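You operate a simulated robot arm through the tools that you are given. There is no shell and no other tool.

The job below is to be done with a simulated robot arm. You get a single attempt, and the scene is never put back.

## Task
Stop the test enclosure's leaks and prove that a hold loses 0 mbar.
Fine: lock the door, tighten the breather nut, shut the vent, pump into the green, press TEST once, then vent to zero.

It is judged by the outcome, as a careful person would: the job done as asked, and still so three seconds after it is handed in. It fails if anything else is knocked over, pushed out of place, dropped, spilled or broken.

## Robot
A 7-joint arm with a two-finger parallel gripper, fixed in place. Base frame: the origin is at the foot of the arm, x ahead of it, y to its left, z up; the work surface is at about z = 815. Readings come in mm, degrees, newtons and seconds.
Its first joint turns from -132.0 to 132.0 degrees. Payload 3.91 kg.
The tool frame sits at the grasp point between the pads (the TCP): z along the fingers, y along the line on which they close. The tips reach 30 mm beyond it. Largest opening 110 mm; finger width 20, thickness 10; the body of the gripper, 48 by 112 mm, starts 55 mm behind the TCP.
Orientation is that of the tool frame in the base frame, as [roll, pitch, yaw] about the fixed x, y, z axes, in that order (R = Rz(yaw) Ry(pitch) Rx(roll)). With the fingers straight down and closing along the base's y, the tool's x points along the base's -x, its y along +y and its z along -z.

## Interface
- The arm moves only by the tool play_rows. Its argument "plan" is a list of rows, each an object (a shift or turn left out is 0, a gripper value left out holds the last) with "xyz": the shift along the base's x, y, z in units of 300 mm (1.0 is 300 mm), a list of three; "angular": the turn, a rotation vector about the base's x, y, z in units of 90 degrees (1.0 is 90 degrees), a list of three. In form: [{"xyz": [tx, ty, tz], "angular": [ax, ay, az]}, ...]. A call has 1 to 20 rows; each row is the pose to reach, as a shift and turn from the pose commanded when the call began. "gripper" is the gripper command, from -1 (fully open) to 1 (shut), values between in proportion, set as the call begins (left out, the last holds). A call with a number of a shift or a turn outside -1 to 1 is refused whole. Each row takes 0.2 s and may step no farther than 50 mm and 8.6 degrees from the row before; otherwise, or with a gripper value out of range, the whole call is refused. A pose out of reach is approached as far as the arm can. The call stops where the force on the tool passes 40 N (or 10 N more than at its start, if that is more) or the arm is blocked; 0.2 s more then pass. Each finger travels about 108 mm/s and halts on what it meets, pressing with about 37 N; the grip force reading is that of the motor and also rises with nothing between the fingers. The clock runs only during rows and for 0.2 s after the last one: add rows that repeat a pose to give the fingers time. The reply holds the time, the measured pose of the TCP, the force on the tool along the base axes, the opening and the grip force, in the units named above and with some noise, with the torque about the TCP (base axes, N m) and any sound that the robot's microphone picked up.
- Cameras (640 x 400 px; columns grow to the right, rows downward): "scene" is fixed at [399.5, -499.4, 1428.6]; the picture's right is [1.00, 0.00, 0.00], its down [0.00, -0.27, -0.96] and it looks along [-0.00, 0.96, -0.27] (base axes); focal length 343 px, centre (320, 200). "wrist" rides on the gripper at [72, 17, -103] in the tool frame; the picture's right is [-0.23, 0.97, 0.00], its down [-0.76, -0.18, -0.62] and it looks along [-0.61, -0.14, 0.78] (tool axes); focal length 222 px, centre (320, 200). There is no depth. A picture from a camera that has moved, and an enlarged one, comes with that camera's place and axes in the base frame and with its lens.
- capture(camera): a new picture of that camera. No time passes.
- zoom(camera, box): a new picture of the part [left, top, right, bottom] of that camera's present view, enlarged. No time passes.
- finish_job(): hands the job in; it is judged then, once.

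Nothing tells you positions but the pictures and the camera data. Unless the task says otherwise, let go and move clear before handing in.

The tools are called after "Call:" as a command line: name --argument value ..., lists and objects as JSON in quotes. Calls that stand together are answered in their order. play_rows: Moves the arm, as the interface text tells. Its arguments: {"type":"object","properties":{"plan":{"type":"array","items":{"type":"object","properties":{"xyz":{"type":"array","items":{"type":"number"}},"angular":{"type":"array","items":{"type":"number"}}}}},"gripper":{"type":"number"}},"required":["plan"]} The other tools are called the same way: capture (camera) takes a picture; zoom (camera, box) takes an enlarged picture of a part of a camera's view; finish_job () hands the job in.

At the start:

```text
clock: 0.0
tool_pos: [426.6, 494.3, 1363.5]
orientation: [-180.0, 0.0, -180.0]
ft_force: [-0.4, -0.6, -0.3]
ft_torque: [-0.01, 0.02, 0.02]
opening: 110.1
finger_force: 0.0
```

scene: 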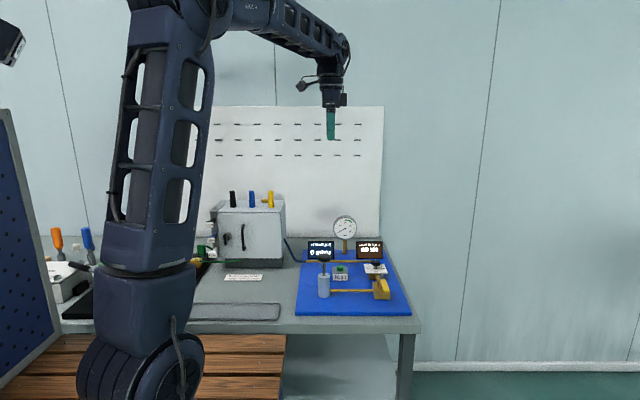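
wrist: 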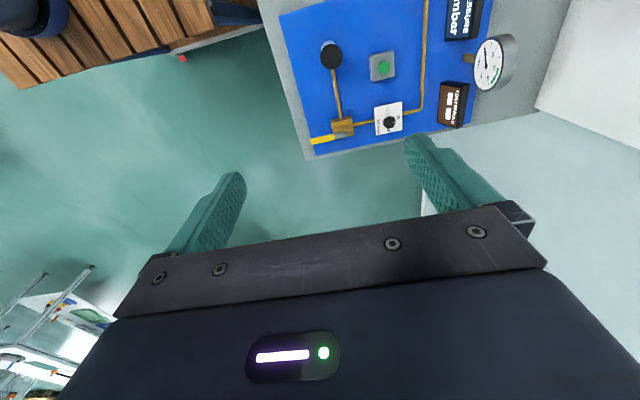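

I see a grey enclosure with a door handle at left, and a blue panel with pump, vent lever, gauge and TEST button on the right. I will zoom in to locate each part before moving.

Call:
zoom --camera "scene" --box '[190, 180, 310, 290]'

Call:
zoom --camera "scene" --box '[285, 205, 425, 325]'

Call:
zoom --camera "wrist" --box '[270, 0, 530, 170]'

Call:
zoom --camera "scene" --box '[30, 200, 310, 340]'

```text
3.64 times, centred on (250, 235) of scene
camera zoom: at [399.5, -499.4, 1428.6], right [1.0, 0.0, 0.0], down [0.0, -0.27, -0.96], along [0.0, 0.96, -0.27], focal length 1246 px, centre (574, 73)
```

zoom: 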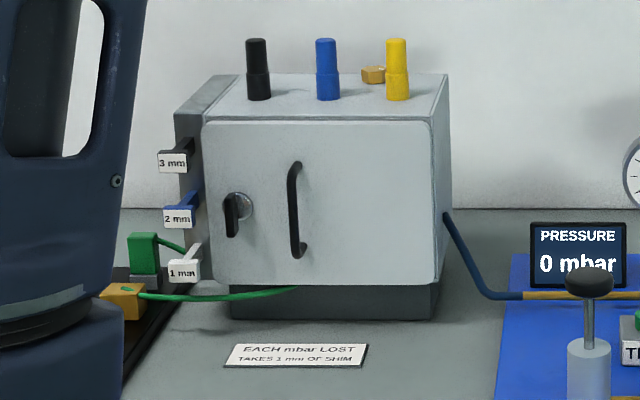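

```text
3.33 times, centred on (355, 265) of scene
camera zoom: at [399.5, -499.4, 1428.6], right [1.0, 0.0, 0.0], down [0.0, -0.27, -0.96], along [0.0, 0.96, -0.27], focal length 1142 px, centre (203, -17)
```

zoom: 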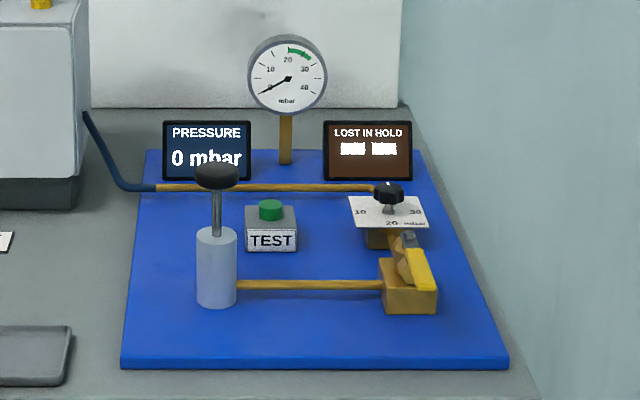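

```text
2.35 times, centred on (400, 85) of wrist
camera zoom: at [353.0, 510.9, 1467.6], right [0.23, 0.97, 0.0], down [0.76, -0.18, 0.62], along [0.61, -0.14, -0.78], focal length 523 px, centre (132, 471)
```

zoom: 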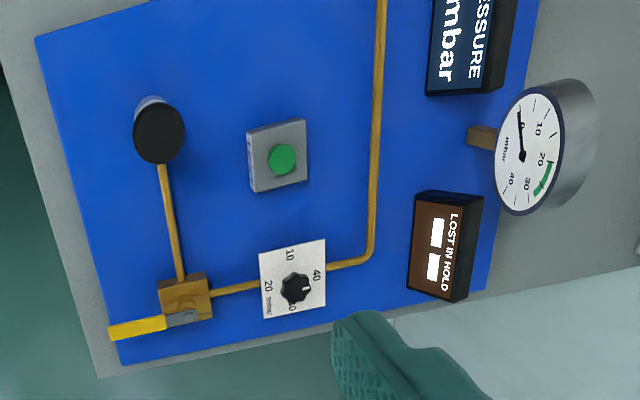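

```text
2.29 times, centred on (170, 270) of scene
camera zoom: at [399.5, -499.4, 1428.6], right [1.0, 0.0, 0.0], down [0.0, -0.27, -0.96], along [0.0, 0.96, -0.27], focal length 783 px, centre (663, 40)
```

zoom: 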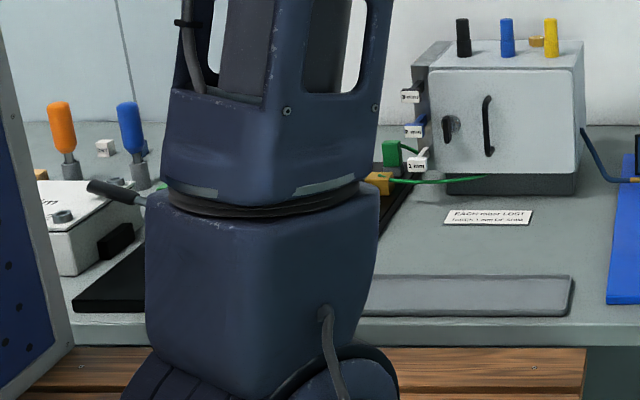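

The enclosure (door facing -y) sits around x 20–255, y from 713, top at z≈1040. The panel is at x 326–680, y 384–854. I'll swing the wrist camera high in front of the enclosure to look at the door, nut and shims.

Call:
play_rows --plan '[{"xyz": [-0.08, 0.018, -0.01], "angular": [0, 0, 0.09]}, {"xyz": [-0.16, 0.036, -0.02], "angular": [0, 0, 0.18]}, {"xyz": [-0.24, 0.054, -0.03], "angular": [0, 0, 0.27]}, {"xyz": [-0.32, 0.072, -0.04], "angular": [0, 0, 0.36]}, {"xyz": [-0.4, 0.09, -0.05], "angular": [0, 0, 0.45]}, {"xyz": [-0.48, 0.108, -0.06], "angular": [0, 0, 0.54]}, {"xyz": [-0.56, 0.126, -0.07], "angular": [0, 0, 0.63]}, {"xyz": [-0.64, 0.144, -0.08], "angular": [0, 0, 0.72]}, {"xyz": [-0.72, 0.162, -0.09], "angular": [0, 0, 0.81]}, {"xyz": [-0.8, 0.18, -0.1], "angular": [0, 0, 0.9]}, {"xyz": [-0.88, 0.2, -0.1], "angular": [0, 0, 1.0]}, {"xyz": [-0.88, 0.2, -0.1], "angular": [0, 0, 1.0]}]'

Call:
capture --camera "wrist"

Call:
capture --camera "scene"

```text
refused: row 11 steps farther than a row can; nothing moved
```

```text
taken
camera wrist: at [353.0, 510.9, 1467.6], right [0.23, 0.97, 0.0], down [0.76, -0.18, 0.62], along [0.61, -0.14, -0.78], focal length 222 px, centre (320, 200)
```

wrist: 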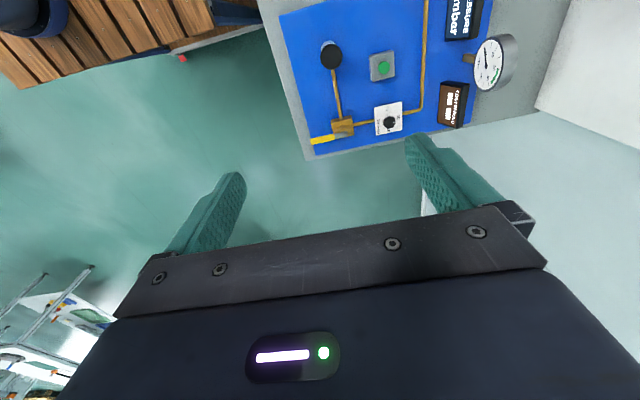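

```text
taken
```

scene: 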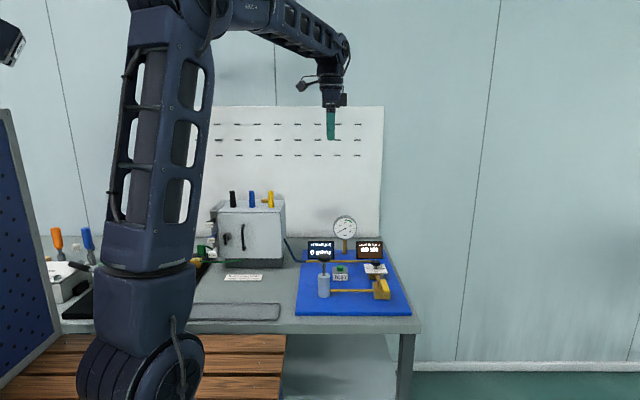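

The last step was a touch over the turn limit, so nothing moved. I'll resend with even steps toward the view over the enclosure.

Call:
play_rows --plan '[{"xyz": [-0.08, 0.018, -0.01], "angular": [0, 0, 0.09]}, {"xyz": [-0.16, 0.036, -0.02], "angular": [0, 0, 0.18]}, {"xyz": [-0.24, 0.054, -0.03], "angular": [0, 0, 0.27]}, {"xyz": [-0.32, 0.072, -0.04], "angular": [0, 0, 0.36]}, {"xyz": [-0.4, 0.09, -0.05], "angular": [0, 0, 0.45]}, {"xyz": [-0.48, 0.108, -0.06], "angular": [0, 0, 0.54]}, {"xyz": [-0.56, 0.126, -0.07], "angular": [0, 0, 0.63]}, {"xyz": [-0.64, 0.144, -0.08], "angular": [0, 0, 0.72]}, {"xyz": [-0.72, 0.162, -0.09], "angular": [0, 0, 0.81]}, {"xyz": [-0.8, 0.18, -0.1], "angular": [0, 0, 0.9]}, {"xyz": [-0.85, 0.19, -0.1], "angular": [0, 0, 0.95]}, {"xyz": [-0.88, 0.2, -0.1], "angular": [0, 0, 1.0]}, {"xyz": [-0.88, 0.2, -0.1], "angular": [0, 0, 1.0]}]'

Call:
capture --camera "wrist"

Call:
capture --camera "scene"

```text
clock: 2.8
tool_pos: [162.1, 552.7, 1334.6]
orientation: [179.9, 0.0, -89.9]
ft_force: [0.7, 0.2, -0.4]
ft_torque: [0.01, 0.01, 0.0]
opening: 110.0
finger_force: 0.1
```

```text
taken
camera wrist: at [144.3, 481.4, 1438.0], right [-0.97, 0.23, 0.0], down [0.18, 0.76, 0.62], along [0.14, 0.61, -0.78], focal length 222 px, centre (320, 200)
```

wrist: 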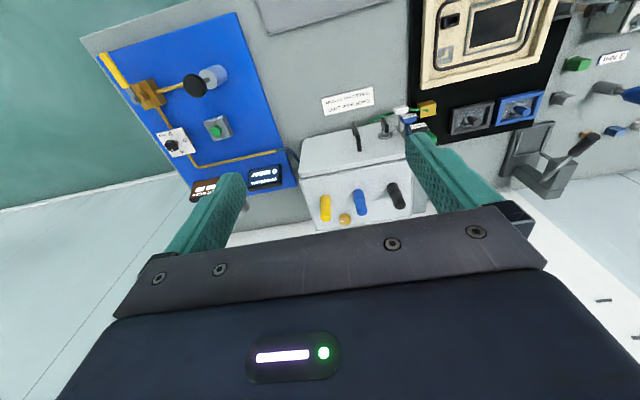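

```text
taken
```

scene: 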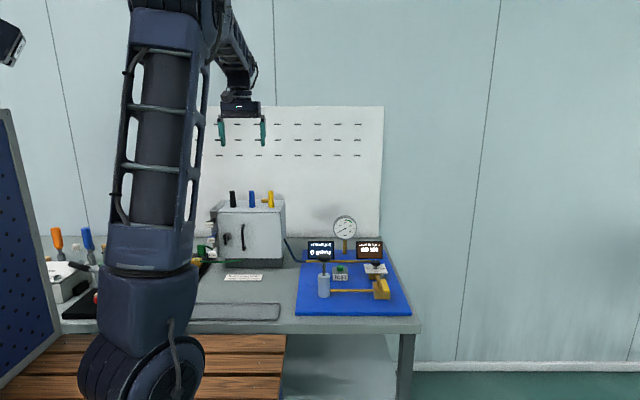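

The wrist camera now sees the enclosure top with three pegs, a brass nut, and another station to the left. I'll zoom in on these.

Call:
zoom --camera "wrist" --box '[280, 70, 440, 240]'

Call:
zoom --camera "wrist" --box '[80, 10, 300, 210]'

Call:
zoom --camera "wrist" --box '[400, 0, 640, 200]'

```text
2.35 times, centred on (360, 155) of wrist
camera zoom: at [144.3, 481.4, 1438.0], right [-0.97, 0.23, 0.0], down [0.18, 0.76, 0.62], along [0.14, 0.61, -0.78], focal length 523 px, centre (226, 306)
```

zoom: 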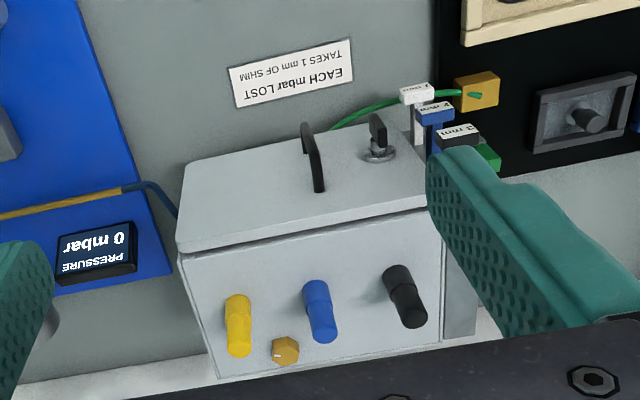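

```text
2.00 times, centred on (190, 110) of wrist
camera zoom: at [144.3, 481.4, 1438.0], right [-0.97, 0.23, 0.0], down [0.18, 0.76, 0.62], along [0.14, 0.61, -0.78], focal length 444 px, centre (580, 380)
```

zoom: 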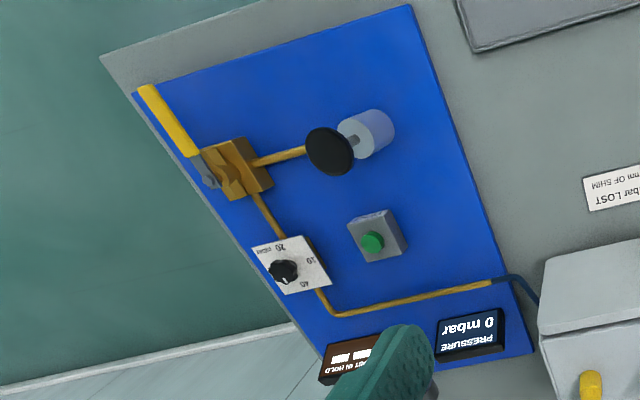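

```text
2.00 times, centred on (520, 100) of wrist
camera zoom: at [144.3, 481.4, 1438.0], right [-0.97, 0.23, 0.0], down [0.18, 0.76, 0.62], along [0.14, 0.61, -0.78], focal length 444 px, centre (-80, 400)
```

zoom: 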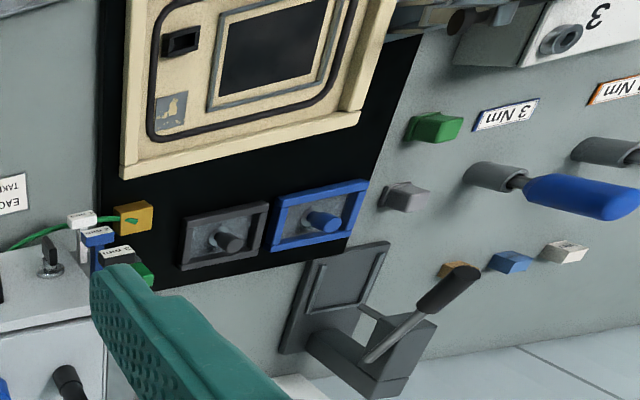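

I'll take tighter zooms of the door latch, the nut, the relief dial and the vent lever from the fixed camera.

Call:
zoom --camera "scene" --box '[205, 185, 295, 235]'

Call:
zoom --camera "scene" --box '[200, 215, 260, 280]'

Call:
zoom --camera "scene" --box '[350, 250, 410, 310]'

Call:
zoom --camera "scene" --box '[300, 210, 390, 270]'

```text
7.11 times, centred on (250, 210) of scene
camera zoom: at [399.5, -499.4, 1428.6], right [1.0, 0.0, 0.0], down [0.0, -0.27, -0.96], along [0.0, 0.96, -0.27], focal length 2436 px, centre (818, 129)
```

zoom: 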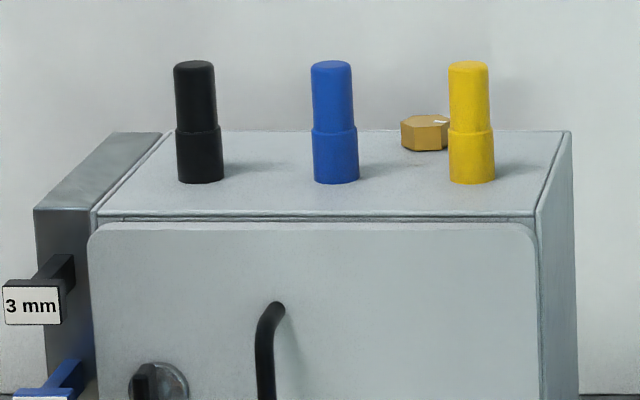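

```text
6.15 times, centred on (230, 248) of scene
camera zoom: at [399.5, -499.4, 1428.6], right [1.0, 0.0, 0.0], down [0.0, -0.27, -0.96], along [0.0, 0.96, -0.27], focal length 2108 px, centre (874, -92)
```

zoom: 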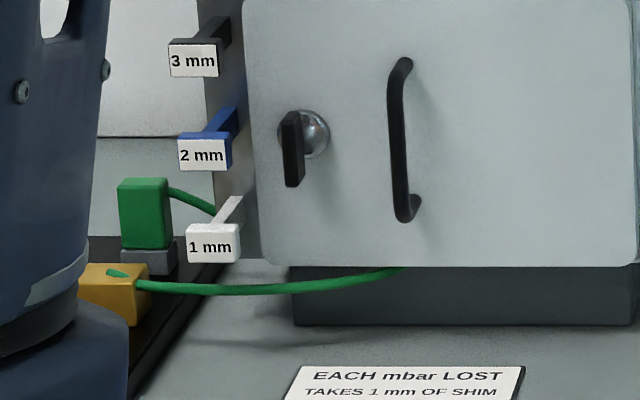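

```text
6.67 times, centred on (380, 280) of scene
camera zoom: at [399.5, -499.4, 1428.6], right [1.0, 0.0, 0.0], down [0.0, -0.27, -0.96], along [0.0, 0.96, -0.27], focal length 2284 px, centre (-80, -333)
```

zoom: 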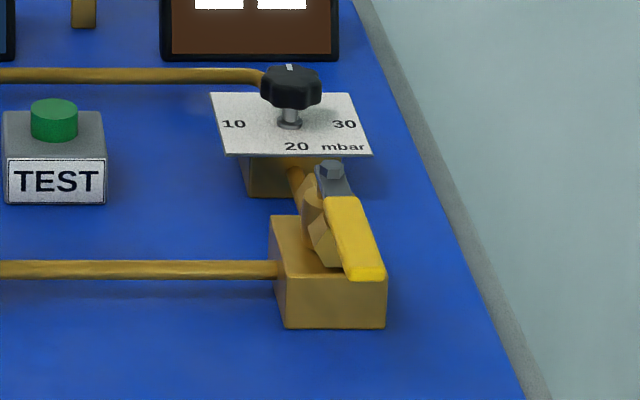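

```text
6.67 times, centred on (345, 240) of scene
camera zoom: at [399.5, -499.4, 1428.6], right [1.0, 0.0, 0.0], down [0.0, -0.27, -0.96], along [0.0, 0.96, -0.27], focal length 2284 px, centre (153, -67)
```

zoom: 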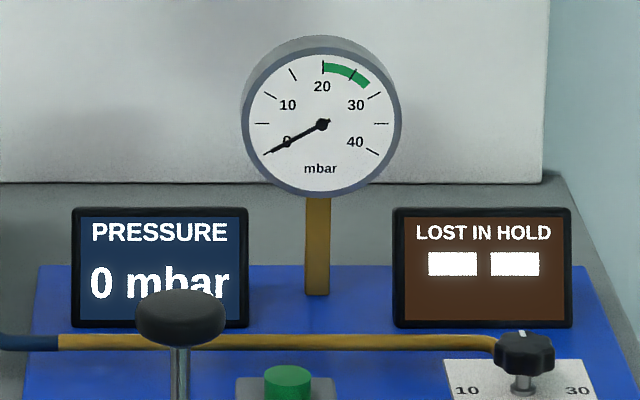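

Zooms seem crisp, so I'll look closely at the latch and nut from this wrist pose before moving.

Call:
zoom --camera "wrist" --box '[350, 95, 430, 150]'

Call:
zoom --camera "wrist" --box '[310, 180, 410, 235]'

Call:
zoom --camera "wrist" --box '[95, 50, 195, 160]'

```text
7.27 times, centred on (390, 122) of wrist
camera zoom: at [144.3, 481.4, 1438.0], right [-0.97, 0.23, 0.0], down [0.18, 0.76, 0.62], along [0.14, 0.61, -0.78], focal length 1615 px, centre (-189, 764)
```

zoom: 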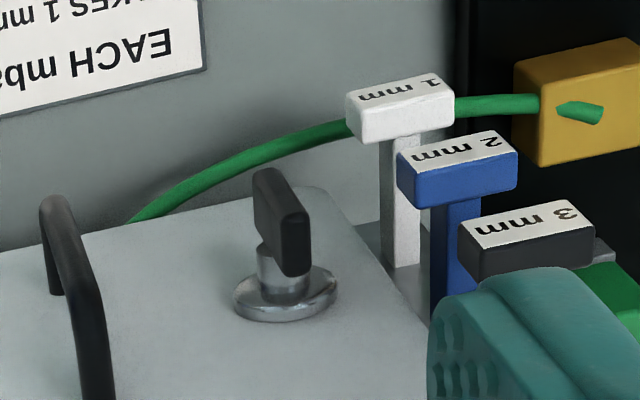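

```text
6.40 times, centred on (360, 208) of wrist
camera zoom: at [144.3, 481.4, 1438.0], right [-0.97, 0.23, 0.0], down [0.18, 0.76, 0.62], along [0.14, 0.61, -0.78], focal length 1422 px, centre (64, 152)
```

zoom: 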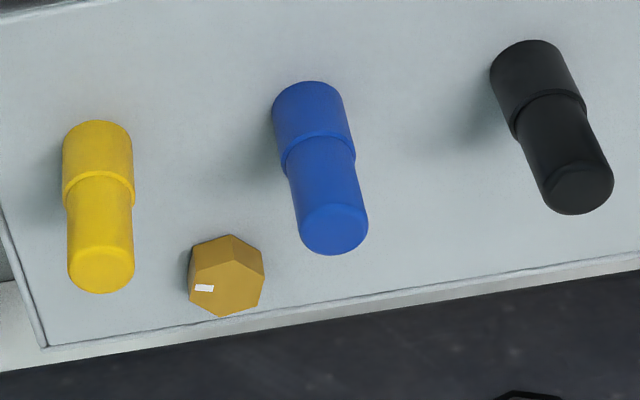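

```text
3.64 times, centred on (145, 105) of wrist
camera zoom: at [144.3, 481.4, 1438.0], right [-0.97, 0.23, 0.0], down [0.18, 0.76, 0.62], along [0.14, 0.61, -0.78], focal length 808 px, centre (956, 546)
```

zoom: 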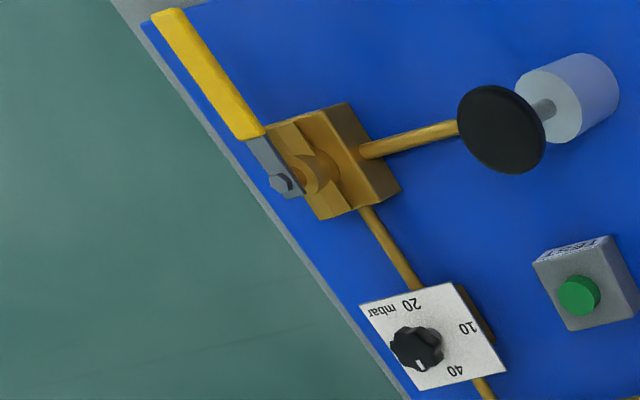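

The nut is a hex with a white mark, the latch is a T-bar standing vertical, and the vent handle points toward -y. I'll zoom further on the latch to get its exact depth.

Call:
zoom --camera "wrist" --box '[375, 112, 399, 142]'

Call:
zoom --camera "scene" --box '[220, 228, 250, 252]'

Call:
zoom --camera "wrist" --box '[335, 205, 355, 232]'

```text
13.33 times, centred on (387, 127) of wrist
camera zoom: at [144.3, 481.4, 1438.0], right [-0.97, 0.23, 0.0], down [0.18, 0.76, 0.62], along [0.14, 0.61, -0.78], focal length 2962 px, centre (-573, 1173)
```

zoom: 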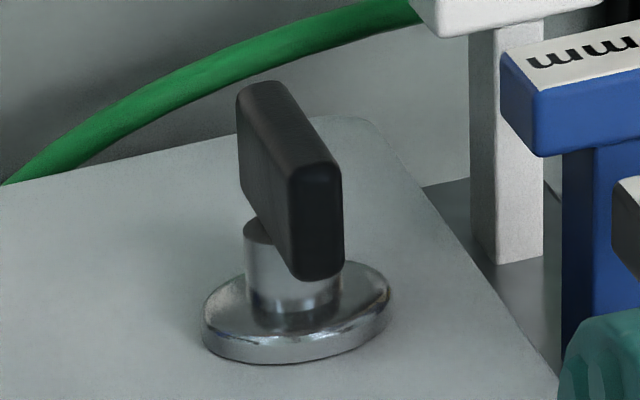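

```text
16.00 times, centred on (235, 240) of scene
camera zoom: at [399.5, -499.4, 1428.6], right [1.0, 0.0, 0.0], down [0.0, -0.27, -0.96], along [0.0, 0.96, -0.27], focal length 5482 px, centre (1680, -440)
```

zoom: 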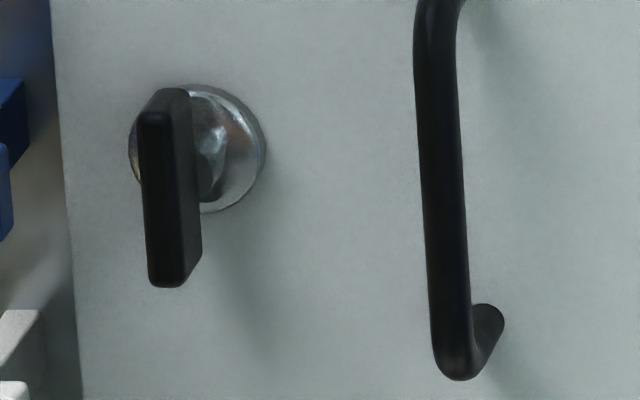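

```text
14.81 times, centred on (345, 218) of wrist
camera zoom: at [144.3, 481.4, 1438.0], right [-0.97, 0.23, 0.0], down [0.18, 0.76, 0.62], along [0.14, 0.61, -0.78], focal length 3291 px, centre (-50, -74)
```

zoom: 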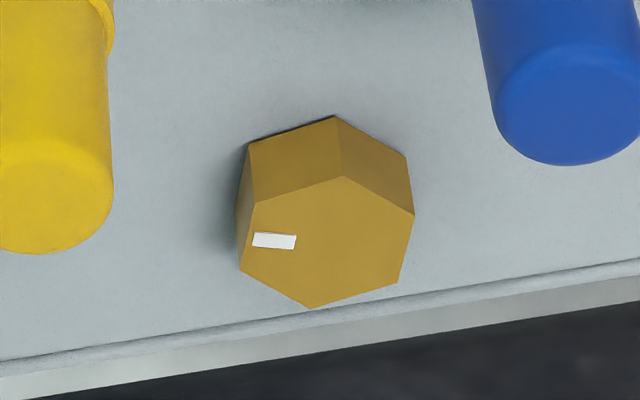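

The latch T-bar is about 40 mm tall and 8 mm thick, centred near (46, 684, 941), and the nut is near (171, 860, 1052). I'll turn the tool horizontal (pointing +y) at height to see if that approach is reachable.

Call:
play_rows --plan '[{"xyz": [-0.03, 0.012, -0.02], "angular": [0.09, 0, 0]}, {"xyz": [-0.06, 0.024, -0.04], "angular": [0.18, 0, 0]}, {"xyz": [-0.1, 0.036, -0.06], "angular": [0.27, 0, 0]}, {"xyz": [-0.13, 0.05, -0.08], "angular": [0.36, 0, 0]}, {"xyz": [-0.17, 0.06, -0.1], "angular": [0.45, 0, 0]}, {"xyz": [-0.21, 0.075, -0.13], "angular": [0.54, 0, 0]}, {"xyz": [-0.25, 0.09, -0.16], "angular": [0.63, 0, 0]}, {"xyz": [-0.29, 0.105, -0.19], "angular": [0.72, 0, 0]}, {"xyz": [-0.33, 0.12, -0.22], "angular": [0.81, 0, 0]}, {"xyz": [-0.36, 0.135, -0.25], "angular": [0.9, 0, 0]}, {"xyz": [-0.38, 0.145, -0.27], "angular": [0.95, 0, 0]}, {"xyz": [-0.389, 0.152, -0.278], "angular": [1.0, 0, 0]}, {"xyz": [-0.389, 0.152, -0.278], "angular": [1.0, 0, 0]}]' --gripper 0.6

Call:
capture --camera "wrist"

Call:
capture --camera "scene"

```text
clock: 5.6
tool_pos: [46.9, 599.9, 1250.0]
orientation: [29.6, 89.9, 119.5]
ft_force: [0.0, 0.7, 0.8]
ft_torque: [-0.01, -0.03, 0.01]
opening: 22.0
finger_force: 0.1
```

```text
taken
camera wrist: at [28.2, 496.5, 1178.3], right [-0.97, 0.0, 0.23], down [0.18, -0.62, 0.76], along [0.14, 0.78, 0.61], focal length 222 px, centre (320, 200)
```

wrist: 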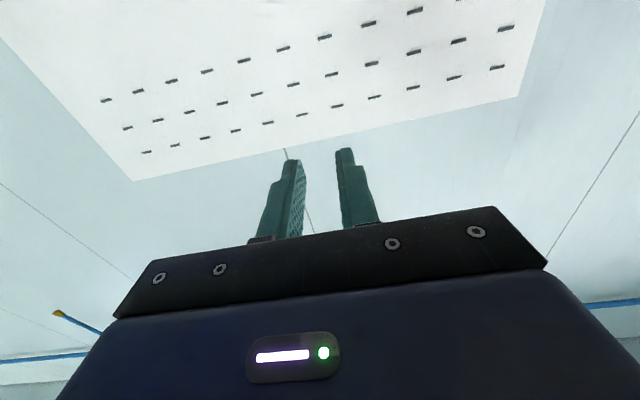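

```text
taken
```

scene: 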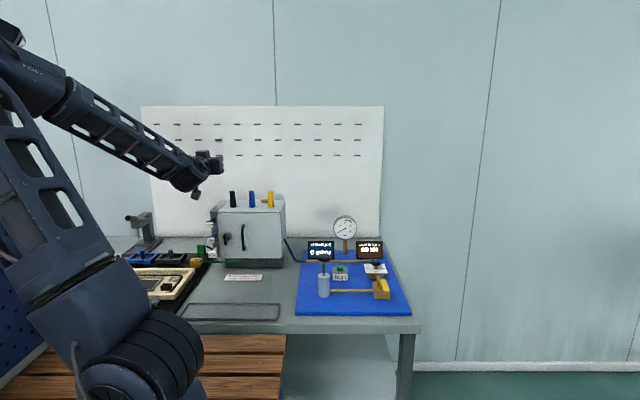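

The horizontal pose is reachable with the arm swung to the left. I'll descend in front of the door in stages and check clearances.

Call:
play_rows --plan '[{"xyz": [0, 0, -0.1]}, {"xyz": [0, 0, -0.2]}, {"xyz": [0, 0, -0.3]}, {"xyz": [0, 0, -0.4]}, {"xyz": [0, 0, -0.5]}, {"xyz": [0, 0, -0.6]}, {"xyz": [0, 0, -0.6]}]'

Call:
capture --camera "wrist"

Call:
capture --camera "scene"

```text
clock: 7.2
tool_pos: [52.4, 599.1, 1075.4]
orientation: [66.7, 88.9, 156.6]
ft_force: [-0.1, 0.2, -0.3]
ft_torque: [-0.01, -0.01, 0.01]
opening: 22.1
finger_force: 0.0
```

```text
taken
camera wrist: at [32.9, 495.5, 1003.2], right [-0.97, 0.0, 0.24], down [0.19, -0.63, 0.75], along [0.15, 0.78, 0.61], focal length 222 px, centre (320, 200)
```

wrist: 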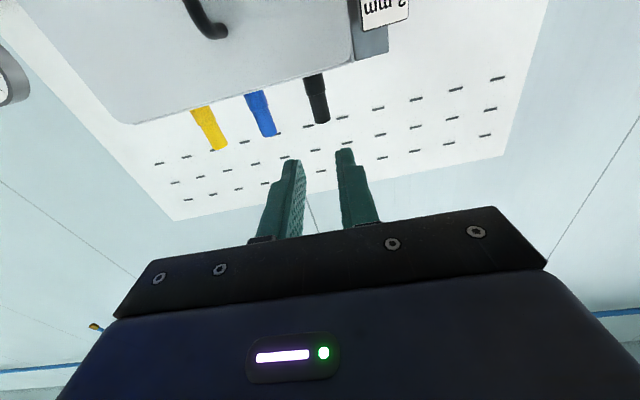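

```text
taken
```

scene: 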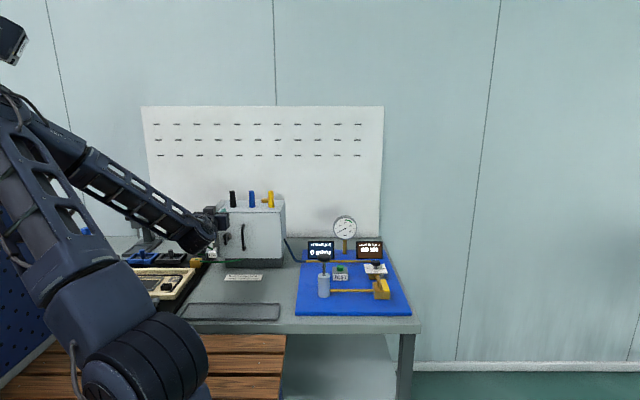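

Near the table this horizontal posture starts to run out of reach and brings the forearm close to the shim rack. I'll back out and instead work the latch from above with closed fingertips, tool pointing down.

Call:
play_rows --plan '[{"xyz": [0, 0, 0.1]}, {"xyz": [0, 0, 0.2]}, {"xyz": [0, 0, 0.3]}, {"xyz": [0, 0, 0.4]}, {"xyz": [0, 0, 0.5]}, {"xyz": [0, 0, 0.6]}, {"xyz": [0, 0, 0.7]}, {"xyz": [0, 0, 0.7]}]'

Call:
play_rows --plan '[{"xyz": [0.0, 0, 0], "angular": [-0.09, 0, 0]}, {"xyz": [0, 0, 0], "angular": [-0.18, 0, 0]}, {"xyz": [0, 0, 0], "angular": [-0.27, 0, 0]}, {"xyz": [0, 0, 0], "angular": [-0.36, 0, 0]}, {"xyz": [0, 0, 0], "angular": [-0.45, 0, 0]}, {"xyz": [0, 0, 0], "angular": [-0.54, 0, 0]}, {"xyz": [0, 0, 0], "angular": [-0.63, 0, 0]}, {"xyz": [0, 0, 0], "angular": [-0.72, 0, 0]}, {"xyz": [0, 0, 0], "angular": [-0.81, 0, 0]}, {"xyz": [0, 0, 0], "angular": [-0.9, 0, 0]}, {"xyz": [0, 0, 0], "angular": [-0.95, 0, 0]}, {"xyz": [0, 0, 0], "angular": [-1.0, 0, 0]}, {"xyz": [0, 0, 0], "angular": [-1.0, 0, 0]}]' --gripper 1.0

Call:
capture --camera "scene"

Call:
capture --camera "wrist"

```text
clock: 9.0
tool_pos: [44.3, 599.6, 1279.9]
orientation: [36.8, 90.0, 126.7]
ft_force: [0.7, -0.2, 0.2]
ft_torque: [-0.04, 0.02, 0.0]
opening: 22.0
finger_force: 0.1
```

```text
clock: 11.8
tool_pos: [46.7, 598.7, 1279.2]
orientation: [180.0, 0.0, -90.0]
ft_force: [-0.9, 0.4, 0.4]
ft_torque: [-0.03, 0.0, -0.01]
opening: 0.0
finger_force: 37.2
```

```text
taken
```

scene: 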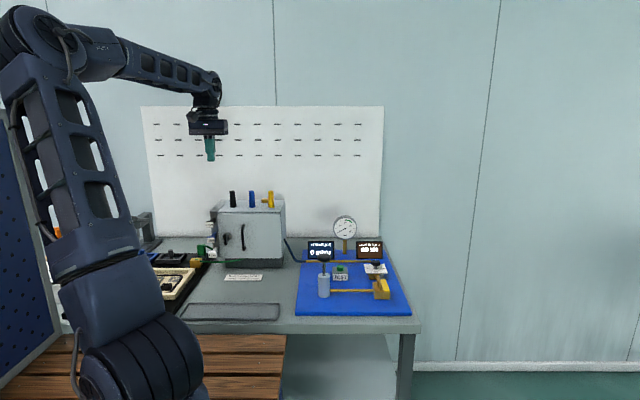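

```text
taken
camera wrist: at [27.9, 527.4, 1384.3], right [-0.97, 0.23, 0.0], down [0.18, 0.76, 0.62], along [0.14, 0.61, -0.78], focal length 222 px, centre (320, 200)
```

wrist: 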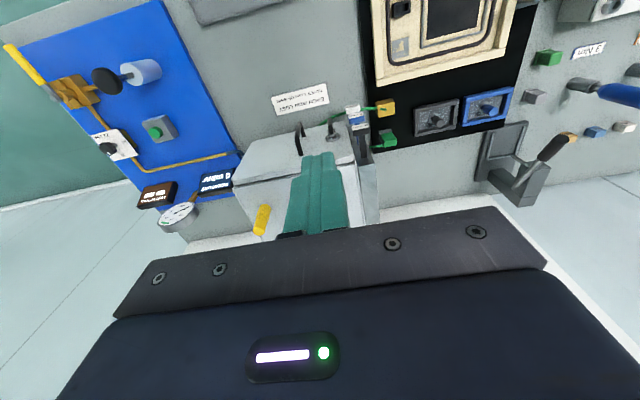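

Tool is down again with fingers shut. I'll lower in front of the door to get a close view of the latch.

Call:
play_rows --plan '[{"xyz": [0, 0.02, -0.12]}, {"xyz": [0, 0.04, -0.24]}, {"xyz": [0, 0.06, -0.36]}, {"xyz": [0, 0.08, -0.48]}, {"xyz": [0, 0.1, -0.6]}, {"xyz": [0, 0.1, -0.6]}]'

Call:
zoom --camera "wrist" --box '[260, 80, 400, 200]'

Call:
zoom --camera "scene" --box '[190, 180, 290, 280]'

```text
clock: 13.2
tool_pos: [46.4, 629.2, 1100.3]
orientation: [180.0, 0.0, -89.9]
ft_force: [-1.2, -0.3, -0.2]
ft_torque: [0.01, -0.01, 0.02]
opening: 0.1
finger_force: 37.3
```

```text
3.33 times, centred on (330, 140) of wrist
camera zoom: at [28.0, 557.3, 1203.4], right [-0.97, 0.23, 0.0], down [0.18, 0.76, 0.62], along [0.14, 0.61, -0.78], focal length 740 px, centre (287, 400)
```

zoom: 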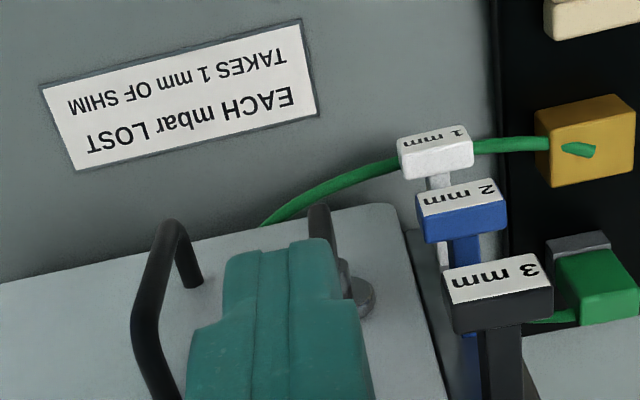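

```text
4.00 times, centred on (240, 230) of scene
camera zoom: at [399.5, -499.4, 1428.6], right [1.0, 0.0, 0.0], down [0.0, -0.27, -0.96], along [0.0, 0.96, -0.27], focal length 1370 px, centre (640, 80)
```

zoom: 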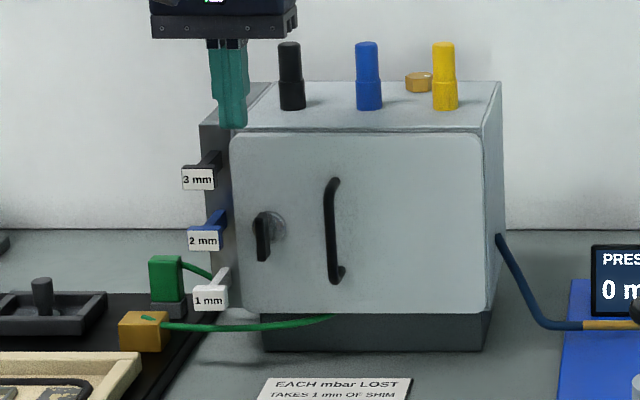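

The camera model agrees with the fingertip, so the latch bar should span z 922–962 at x≈46, y 683–701, door face at y≈724. I'll lower the closed fingertips just left of the bar's upper half.

Call:
play_rows --plan '[{"xyz": [-0.03, 0.09, 0]}, {"xyz": [-0.06, 0.183, 0]}, {"xyz": [-0.06, 0.183, -0.1]}, {"xyz": [-0.06, 0.183, -0.2]}, {"xyz": [-0.06, 0.183, -0.3]}, {"xyz": [-0.06, 0.183, -0.36]}, {"xyz": [-0.06, 0.183, -0.383]}, {"xyz": [-0.06, 0.183, -0.383]}]'

Call:
zoom --camera "scene" --box '[205, 205, 265, 265]'

Call:
zoom --camera "wrist" --box '[260, 80, 400, 200]'

```text
clock: 15.0
tool_pos: [29.2, 683.3, 985.2]
orientation: [180.0, 0.0, -90.1]
ft_force: [0.3, -0.3, 0.7]
ft_torque: [-0.01, -0.01, 0.01]
opening: 0.0
finger_force: 36.9
```

```text
6.67 times, centred on (235, 235) of scene
camera zoom: at [399.5, -499.4, 1428.6], right [1.0, 0.0, 0.0], down [0.0, -0.27, -0.96], along [0.0, 0.96, -0.27], focal length 2284 px, centre (887, -33)
```

zoom: 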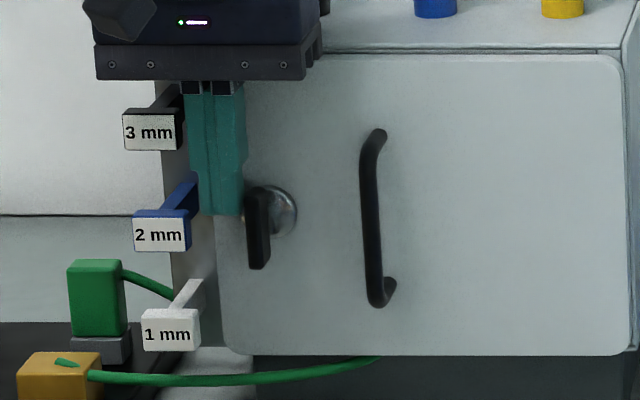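

```text
3.33 times, centred on (330, 140) of wrist
camera zoom: at [10.4, 612.5, 1089.2], right [-0.97, 0.23, 0.0], down [0.18, 0.76, 0.62], along [0.14, 0.61, -0.78], focal length 740 px, centre (287, 400)
```

zoom: 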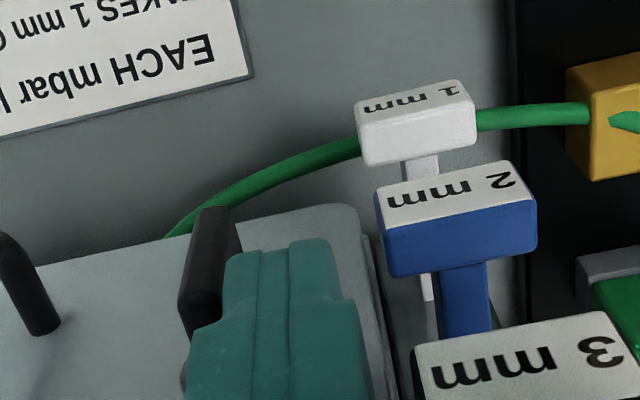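

The fingertips are just left of the bar. I'll push the bar's top toward +x in small steps to test which way it turns.

Call:
play_rows --plan '[{"xyz": [0.01, 0, 0]}, {"xyz": [0.02, 0, 0]}, {"xyz": [0.03, 0, 0]}, {"xyz": [0.038, 0, 0]}, {"xyz": [0.038, 0, 0]}]'

Call:
zoom --camera "scene" --box '[215, 220, 255, 255]'

```text
clock: 16.2
tool_pos: [39.7, 684.2, 986.8]
orientation: [180.0, 0.1, -90.0]
ft_force: [0.5, 0.8, 8.6]
ft_torque: [0.02, -0.06, -0.02]
opening: 0.0
finger_force: 37.0
```

```text
11.43 times, centred on (235, 238) of scene
camera zoom: at [399.5, -499.4, 1428.6], right [1.0, 0.0, 0.0], down [0.0, -0.27, -0.96], along [0.0, 0.96, -0.27], focal length 3916 px, centre (1291, -229)
```

zoom: 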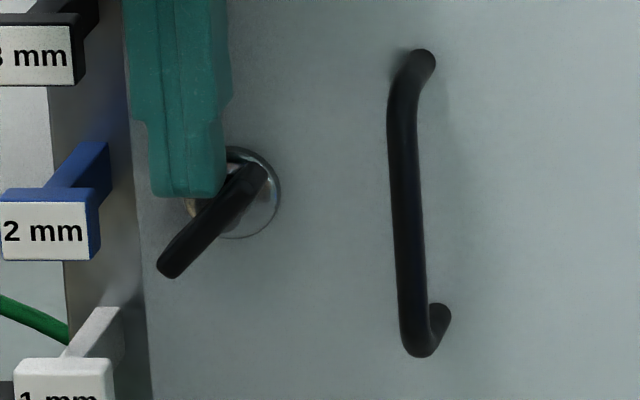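

It turned freely clockwise to about 40°. I'll continue along the arc to bring it to horizontal.

Call:
play_rows --plan '[{"xyz": [0.012, 0, -0.004]}, {"xyz": [0.022, 0, -0.012]}, {"xyz": [0.03, 0, -0.022]}, {"xyz": [0.036, 0, -0.033]}, {"xyz": [0.038, 0, -0.04]}, {"xyz": [0.038, 0, -0.04]}]'

Call:
zoom --camera "scene" --box '[215, 220, 255, 255]'

```text
clock: 17.2
tool_pos: [47.4, 685.0, 979.3]
orientation: [179.8, 0.2, -89.9]
ft_force: [-2.9, -6.5, 11.5]
ft_torque: [-0.25, 0.05, -0.04]
opening: 0.0
finger_force: 36.7
stopped in row 4: the force on the tool passed its limit at 47 N (the readings are from after the stop); the commanded pose is now the measured one
```

```text
11.43 times, centred on (235, 238) of scene
camera zoom: at [399.5, -499.4, 1428.6], right [1.0, 0.0, 0.0], down [0.0, -0.27, -0.96], along [0.0, 0.96, -0.27], focal length 3916 px, centre (1291, -229)
```

zoom: 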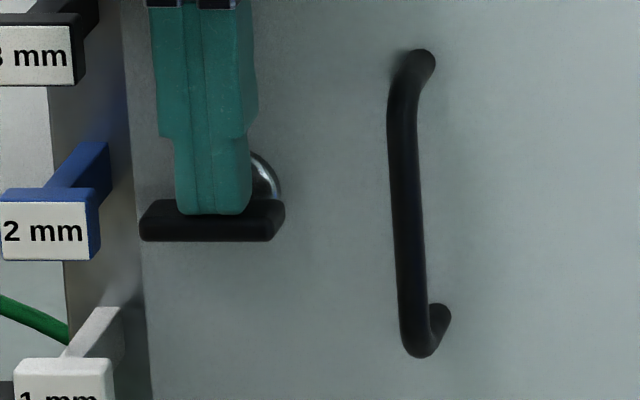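

The latch bar is now horizontal against its stop, so the door is locked. I'll lift away, then move above the nut with the fingers opened for a clear view.

Call:
play_rows --plan '[{"xyz": [0, 0, 0.1]}, {"xyz": [0, 0, 0.2]}, {"xyz": [0, 0, 0.35]}, {"xyz": [0, 0, 0.5]}, {"xyz": [0.08, 0, 0.6]}, {"xyz": [0.16, 0.05, 0.7]}, {"xyz": [0.25, 0.1, 0.75]}, {"xyz": [0.33, 0.18, 0.75]}, {"xyz": [0.412, 0.25, 0.75]}, {"xyz": [0.412, 0.25, 0.75]}]'

Call:
play_rows --plan '[{"xyz": [0, 0, 0]}, {"xyz": [0, 0, 0]}, {"xyz": [0, 0, 0]}]' --gripper -1.0

Call:
capture --camera "wrist"

Call:
zoom --camera "scene" --box '[180, 150, 300, 280]'

```text
clock: 19.4
tool_pos: [170.5, 760.2, 1204.4]
orientation: [179.8, 0.2, -89.9]
ft_force: [-0.6, -0.5, -0.4]
ft_torque: [0.01, 0.04, 0.02]
opening: 0.0
finger_force: 36.2
```

```text
clock: 20.2
tool_pos: [171.9, 759.6, 1204.5]
orientation: [179.8, 0.3, -89.9]
ft_force: [0.1, -0.5, 0.1]
ft_torque: [0.01, -0.04, -0.03]
opening: 109.8
finger_force: 0.0
```

```text
taken
camera wrist: at [153.5, 688.1, 1307.5], right [-0.97, 0.23, 0.0], down [0.18, 0.76, 0.62], along [0.14, 0.61, -0.78], focal length 222 px, centre (320, 200)
```

wrist: 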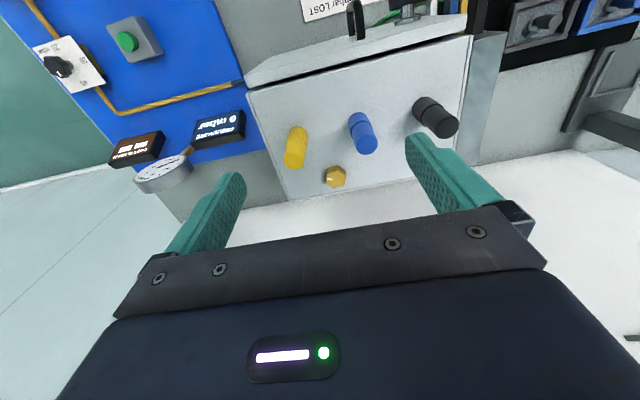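

```text
3.08 times, centred on (240, 215) of scene
camera zoom: at [399.5, -499.4, 1428.6], right [1.0, 0.0, 0.0], down [0.0, -0.27, -0.96], along [0.0, 0.96, -0.27], focal length 1054 px, centre (566, 154)
```

zoom: 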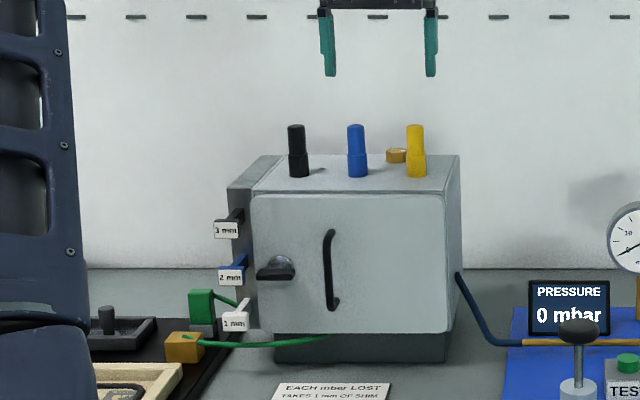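

The latch stays horizontal. I'll zoom on the nut to fix its position and the direction of its flats.

Call:
zoom --camera "wrist" --box '[315, 155, 355, 195]'

Call:
zoom --camera "scene" --box '[225, 180, 285, 220]'

```text
10.00 times, centred on (335, 175) of wrist
camera zoom: at [153.5, 688.1, 1307.5], right [-0.97, 0.23, 0.0], down [0.18, 0.76, 0.62], along [0.14, 0.61, -0.78], focal length 2221 px, centre (170, 450)
```

zoom: 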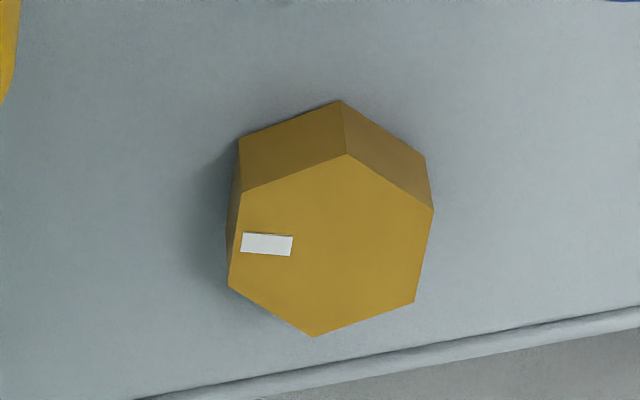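

```text
10.00 times, centred on (255, 200) of scene
camera zoom: at [399.5, -499.4, 1428.6], right [1.0, 0.0, 0.0], down [0.0, -0.27, -0.96], along [0.0, 0.96, -0.27], focal length 3426 px, centre (970, 200)
```

zoom: 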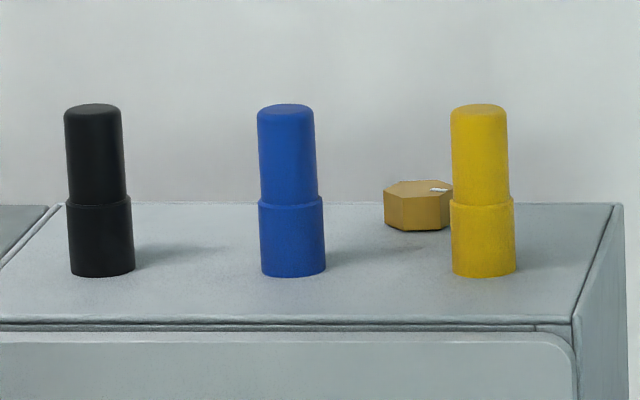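

The nut top is centred at about (171, 858, 1052), 26 mm across flats, with flats facing 41°/101°/161°. I'll turn the tool +41°, partly close, and come down over it.

Call:
play_rows --plan '[{"xyz": [0, 0.06, 0], "angular": [0, 0, 0.08]}, {"xyz": [0, 0.12, 0], "angular": [0, 0, 0.16]}, {"xyz": [0, 0.18, 0], "angular": [0, 0, 0.24]}, {"xyz": [0, 0.24, 0], "angular": [0, 0, 0.32]}, {"xyz": [0, 0.3, 0], "angular": [0, 0, 0.4]}, {"xyz": [0.001, 0.325, 0], "angular": [0, 0, 0.456]}, {"xyz": [0.001, 0.325, -0.12], "angular": [0, 0, 0.456]}, {"xyz": [0.001, 0.325, -0.24], "angular": [0, 0, 0.456]}, {"xyz": [0.001, 0.325, -0.24], "angular": [0, 0, 0.456]}]' --gripper -0.09

Call:
capture --camera "wrist"

Call:
zoom --camera "scene" --box '[210, 150, 310, 220]'

```text
clock: 22.2
tool_pos: [171.1, 857.4, 1132.0]
orientation: [179.8, 0.2, -48.9]
ft_force: [0.2, -0.1, 0.4]
ft_torque: [-0.02, -0.01, -0.01]
opening: 60.1
finger_force: 0.1
```

```text
taken
camera wrist: at [206.0, 792.6, 1235.6], right [-0.88, -0.47, 0.0], down [-0.36, 0.69, 0.63], along [-0.3, 0.55, -0.78], focal length 222 px, centre (320, 200)
```

wrist: 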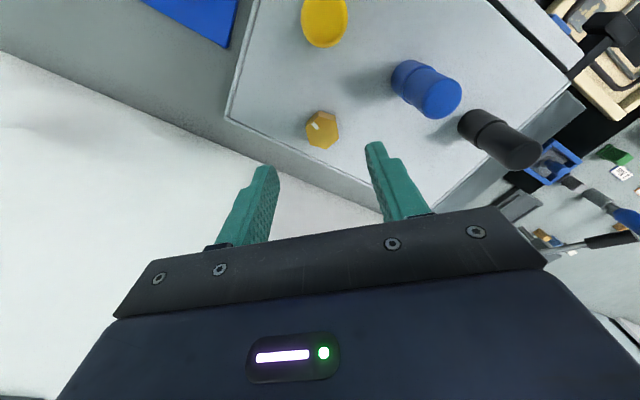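

```text
5.71 times, centred on (260, 185) of scene
camera zoom: at [399.5, -499.4, 1428.6], right [1.0, 0.0, 0.0], down [0.0, -0.27, -0.96], along [0.0, 0.96, -0.27], focal length 1958 px, centre (663, 286)
```

zoom: 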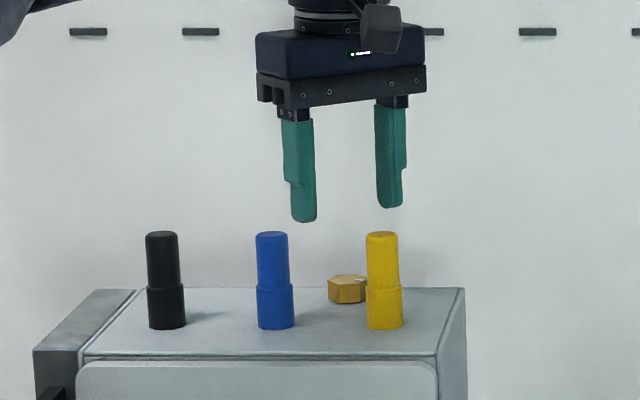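

The gripper looks centred above the nut. I'll verify with a zoom before descending.

Call:
zoom --camera "wrist" --box '[295, 100, 350, 155]'

```text
7.27 times, centred on (322, 128) of wrist
camera zoom: at [206.0, 792.6, 1235.6], right [-0.88, -0.47, 0.0], down [-0.36, 0.69, 0.63], along [-0.3, 0.55, -0.78], focal length 1615 px, centre (302, 727)
```

zoom: 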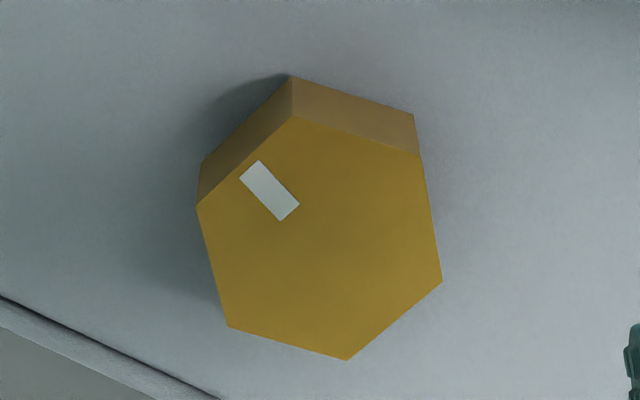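

Centre and flats agree to about 1 mm and 1°. I'll descend so the tips overlap the nut by ~10 mm and close on it.

Call:
play_rows --plan '[{"xyz": [-0.002, 0, -0.1]}, {"xyz": [-0.002, 0, -0.17]}, {"xyz": [-0.002, 0, -0.2]}, {"xyz": [-0.002, 0, -0.203]}, {"xyz": [-0.002, 0, -0.203]}]'

Call:
play_rows --plan '[{"xyz": [0, 0, 0]}, {"xyz": [0, 0, 0]}, {"xyz": [0, 0, 0]}, {"xyz": [0, 0, 0]}]' --gripper 1.0

Call:
zoom --camera "scene" --box '[225, 170, 295, 220]'

Call:
capture --camera "wrist"

```text
clock: 23.4
tool_pos: [171.7, 856.5, 1070.1]
orientation: [179.8, 0.3, -48.9]
ft_force: [-0.3, -0.4, 0.1]
ft_torque: [0.0, -0.01, 0.03]
opening: 59.8
finger_force: 0.0
```

```text
clock: 24.5
tool_pos: [169.4, 855.9, 1072.3]
orientation: [179.6, 0.1, -48.8]
ft_force: [-3.0, -11.0, 5.2]
ft_torque: [-0.28, -0.05, 0.0]
opening: 25.9
finger_force: 45.5
stopped in row 4: the force on the tool passed its limit at 41 N (the readings are from after the stop); the commanded pose is now the measured one
```

```text
8.00 times, centred on (260, 195) of scene
camera zoom: at [399.5, -499.4, 1428.6], right [1.0, 0.0, 0.0], down [0.0, -0.27, -0.96], along [0.0, 0.96, -0.27], focal length 2741 px, centre (800, 240)
```

zoom: 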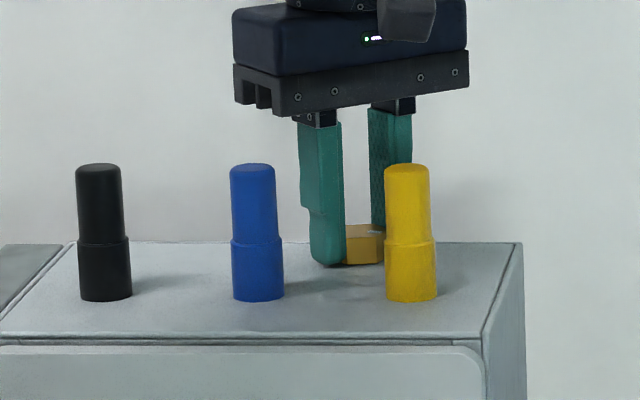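

```text
taken
camera wrist: at [204.2, 791.3, 1174.8], right [-0.88, -0.47, 0.01], down [-0.36, 0.69, 0.62], along [-0.3, 0.55, -0.78], focal length 222 px, centre (320, 200)
```

wrist: 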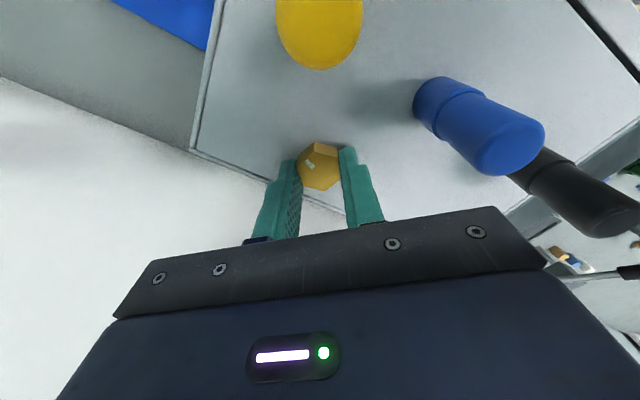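

The nut is gripped at 26 mm across flats. I'll start turning it clockwise (seen from above) and watch the torque.

Call:
play_rows --plan '[{"xyz": [-0.002, -0.002, 0], "angular": [0, 0, -0.05]}, {"xyz": [-0.002, -0.002, 0], "angular": [0, 0, -0.11]}, {"xyz": [-0.002, -0.002, 0], "angular": [0, 0, -0.17]}, {"xyz": [-0.002, -0.002, 0], "angular": [0, 0, -0.23]}, {"xyz": [-0.002, -0.002, 0], "angular": [0, 0, -0.23]}]'

Call:
capture --camera "wrist"

```text
clock: 25.7
tool_pos: [170.2, 856.8, 1071.7]
orientation: [179.7, 0.2, -69.6]
ft_force: [5.0, 11.2, 13.6]
ft_torque: [0.7, -0.36, 0.01]
opening: 25.7
finger_force: 44.9
```

```text
taken
camera wrist: at [178.9, 782.8, 1174.6], right [-0.99, -0.13, 0.01], down [-0.1, 0.77, 0.63], along [-0.08, 0.62, -0.78], focal length 222 px, centre (320, 200)
```

wrist: 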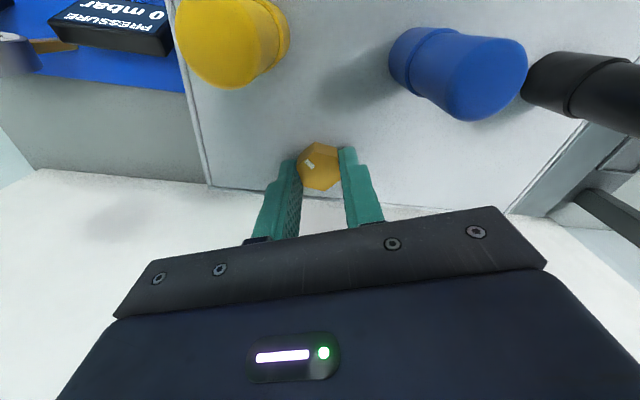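

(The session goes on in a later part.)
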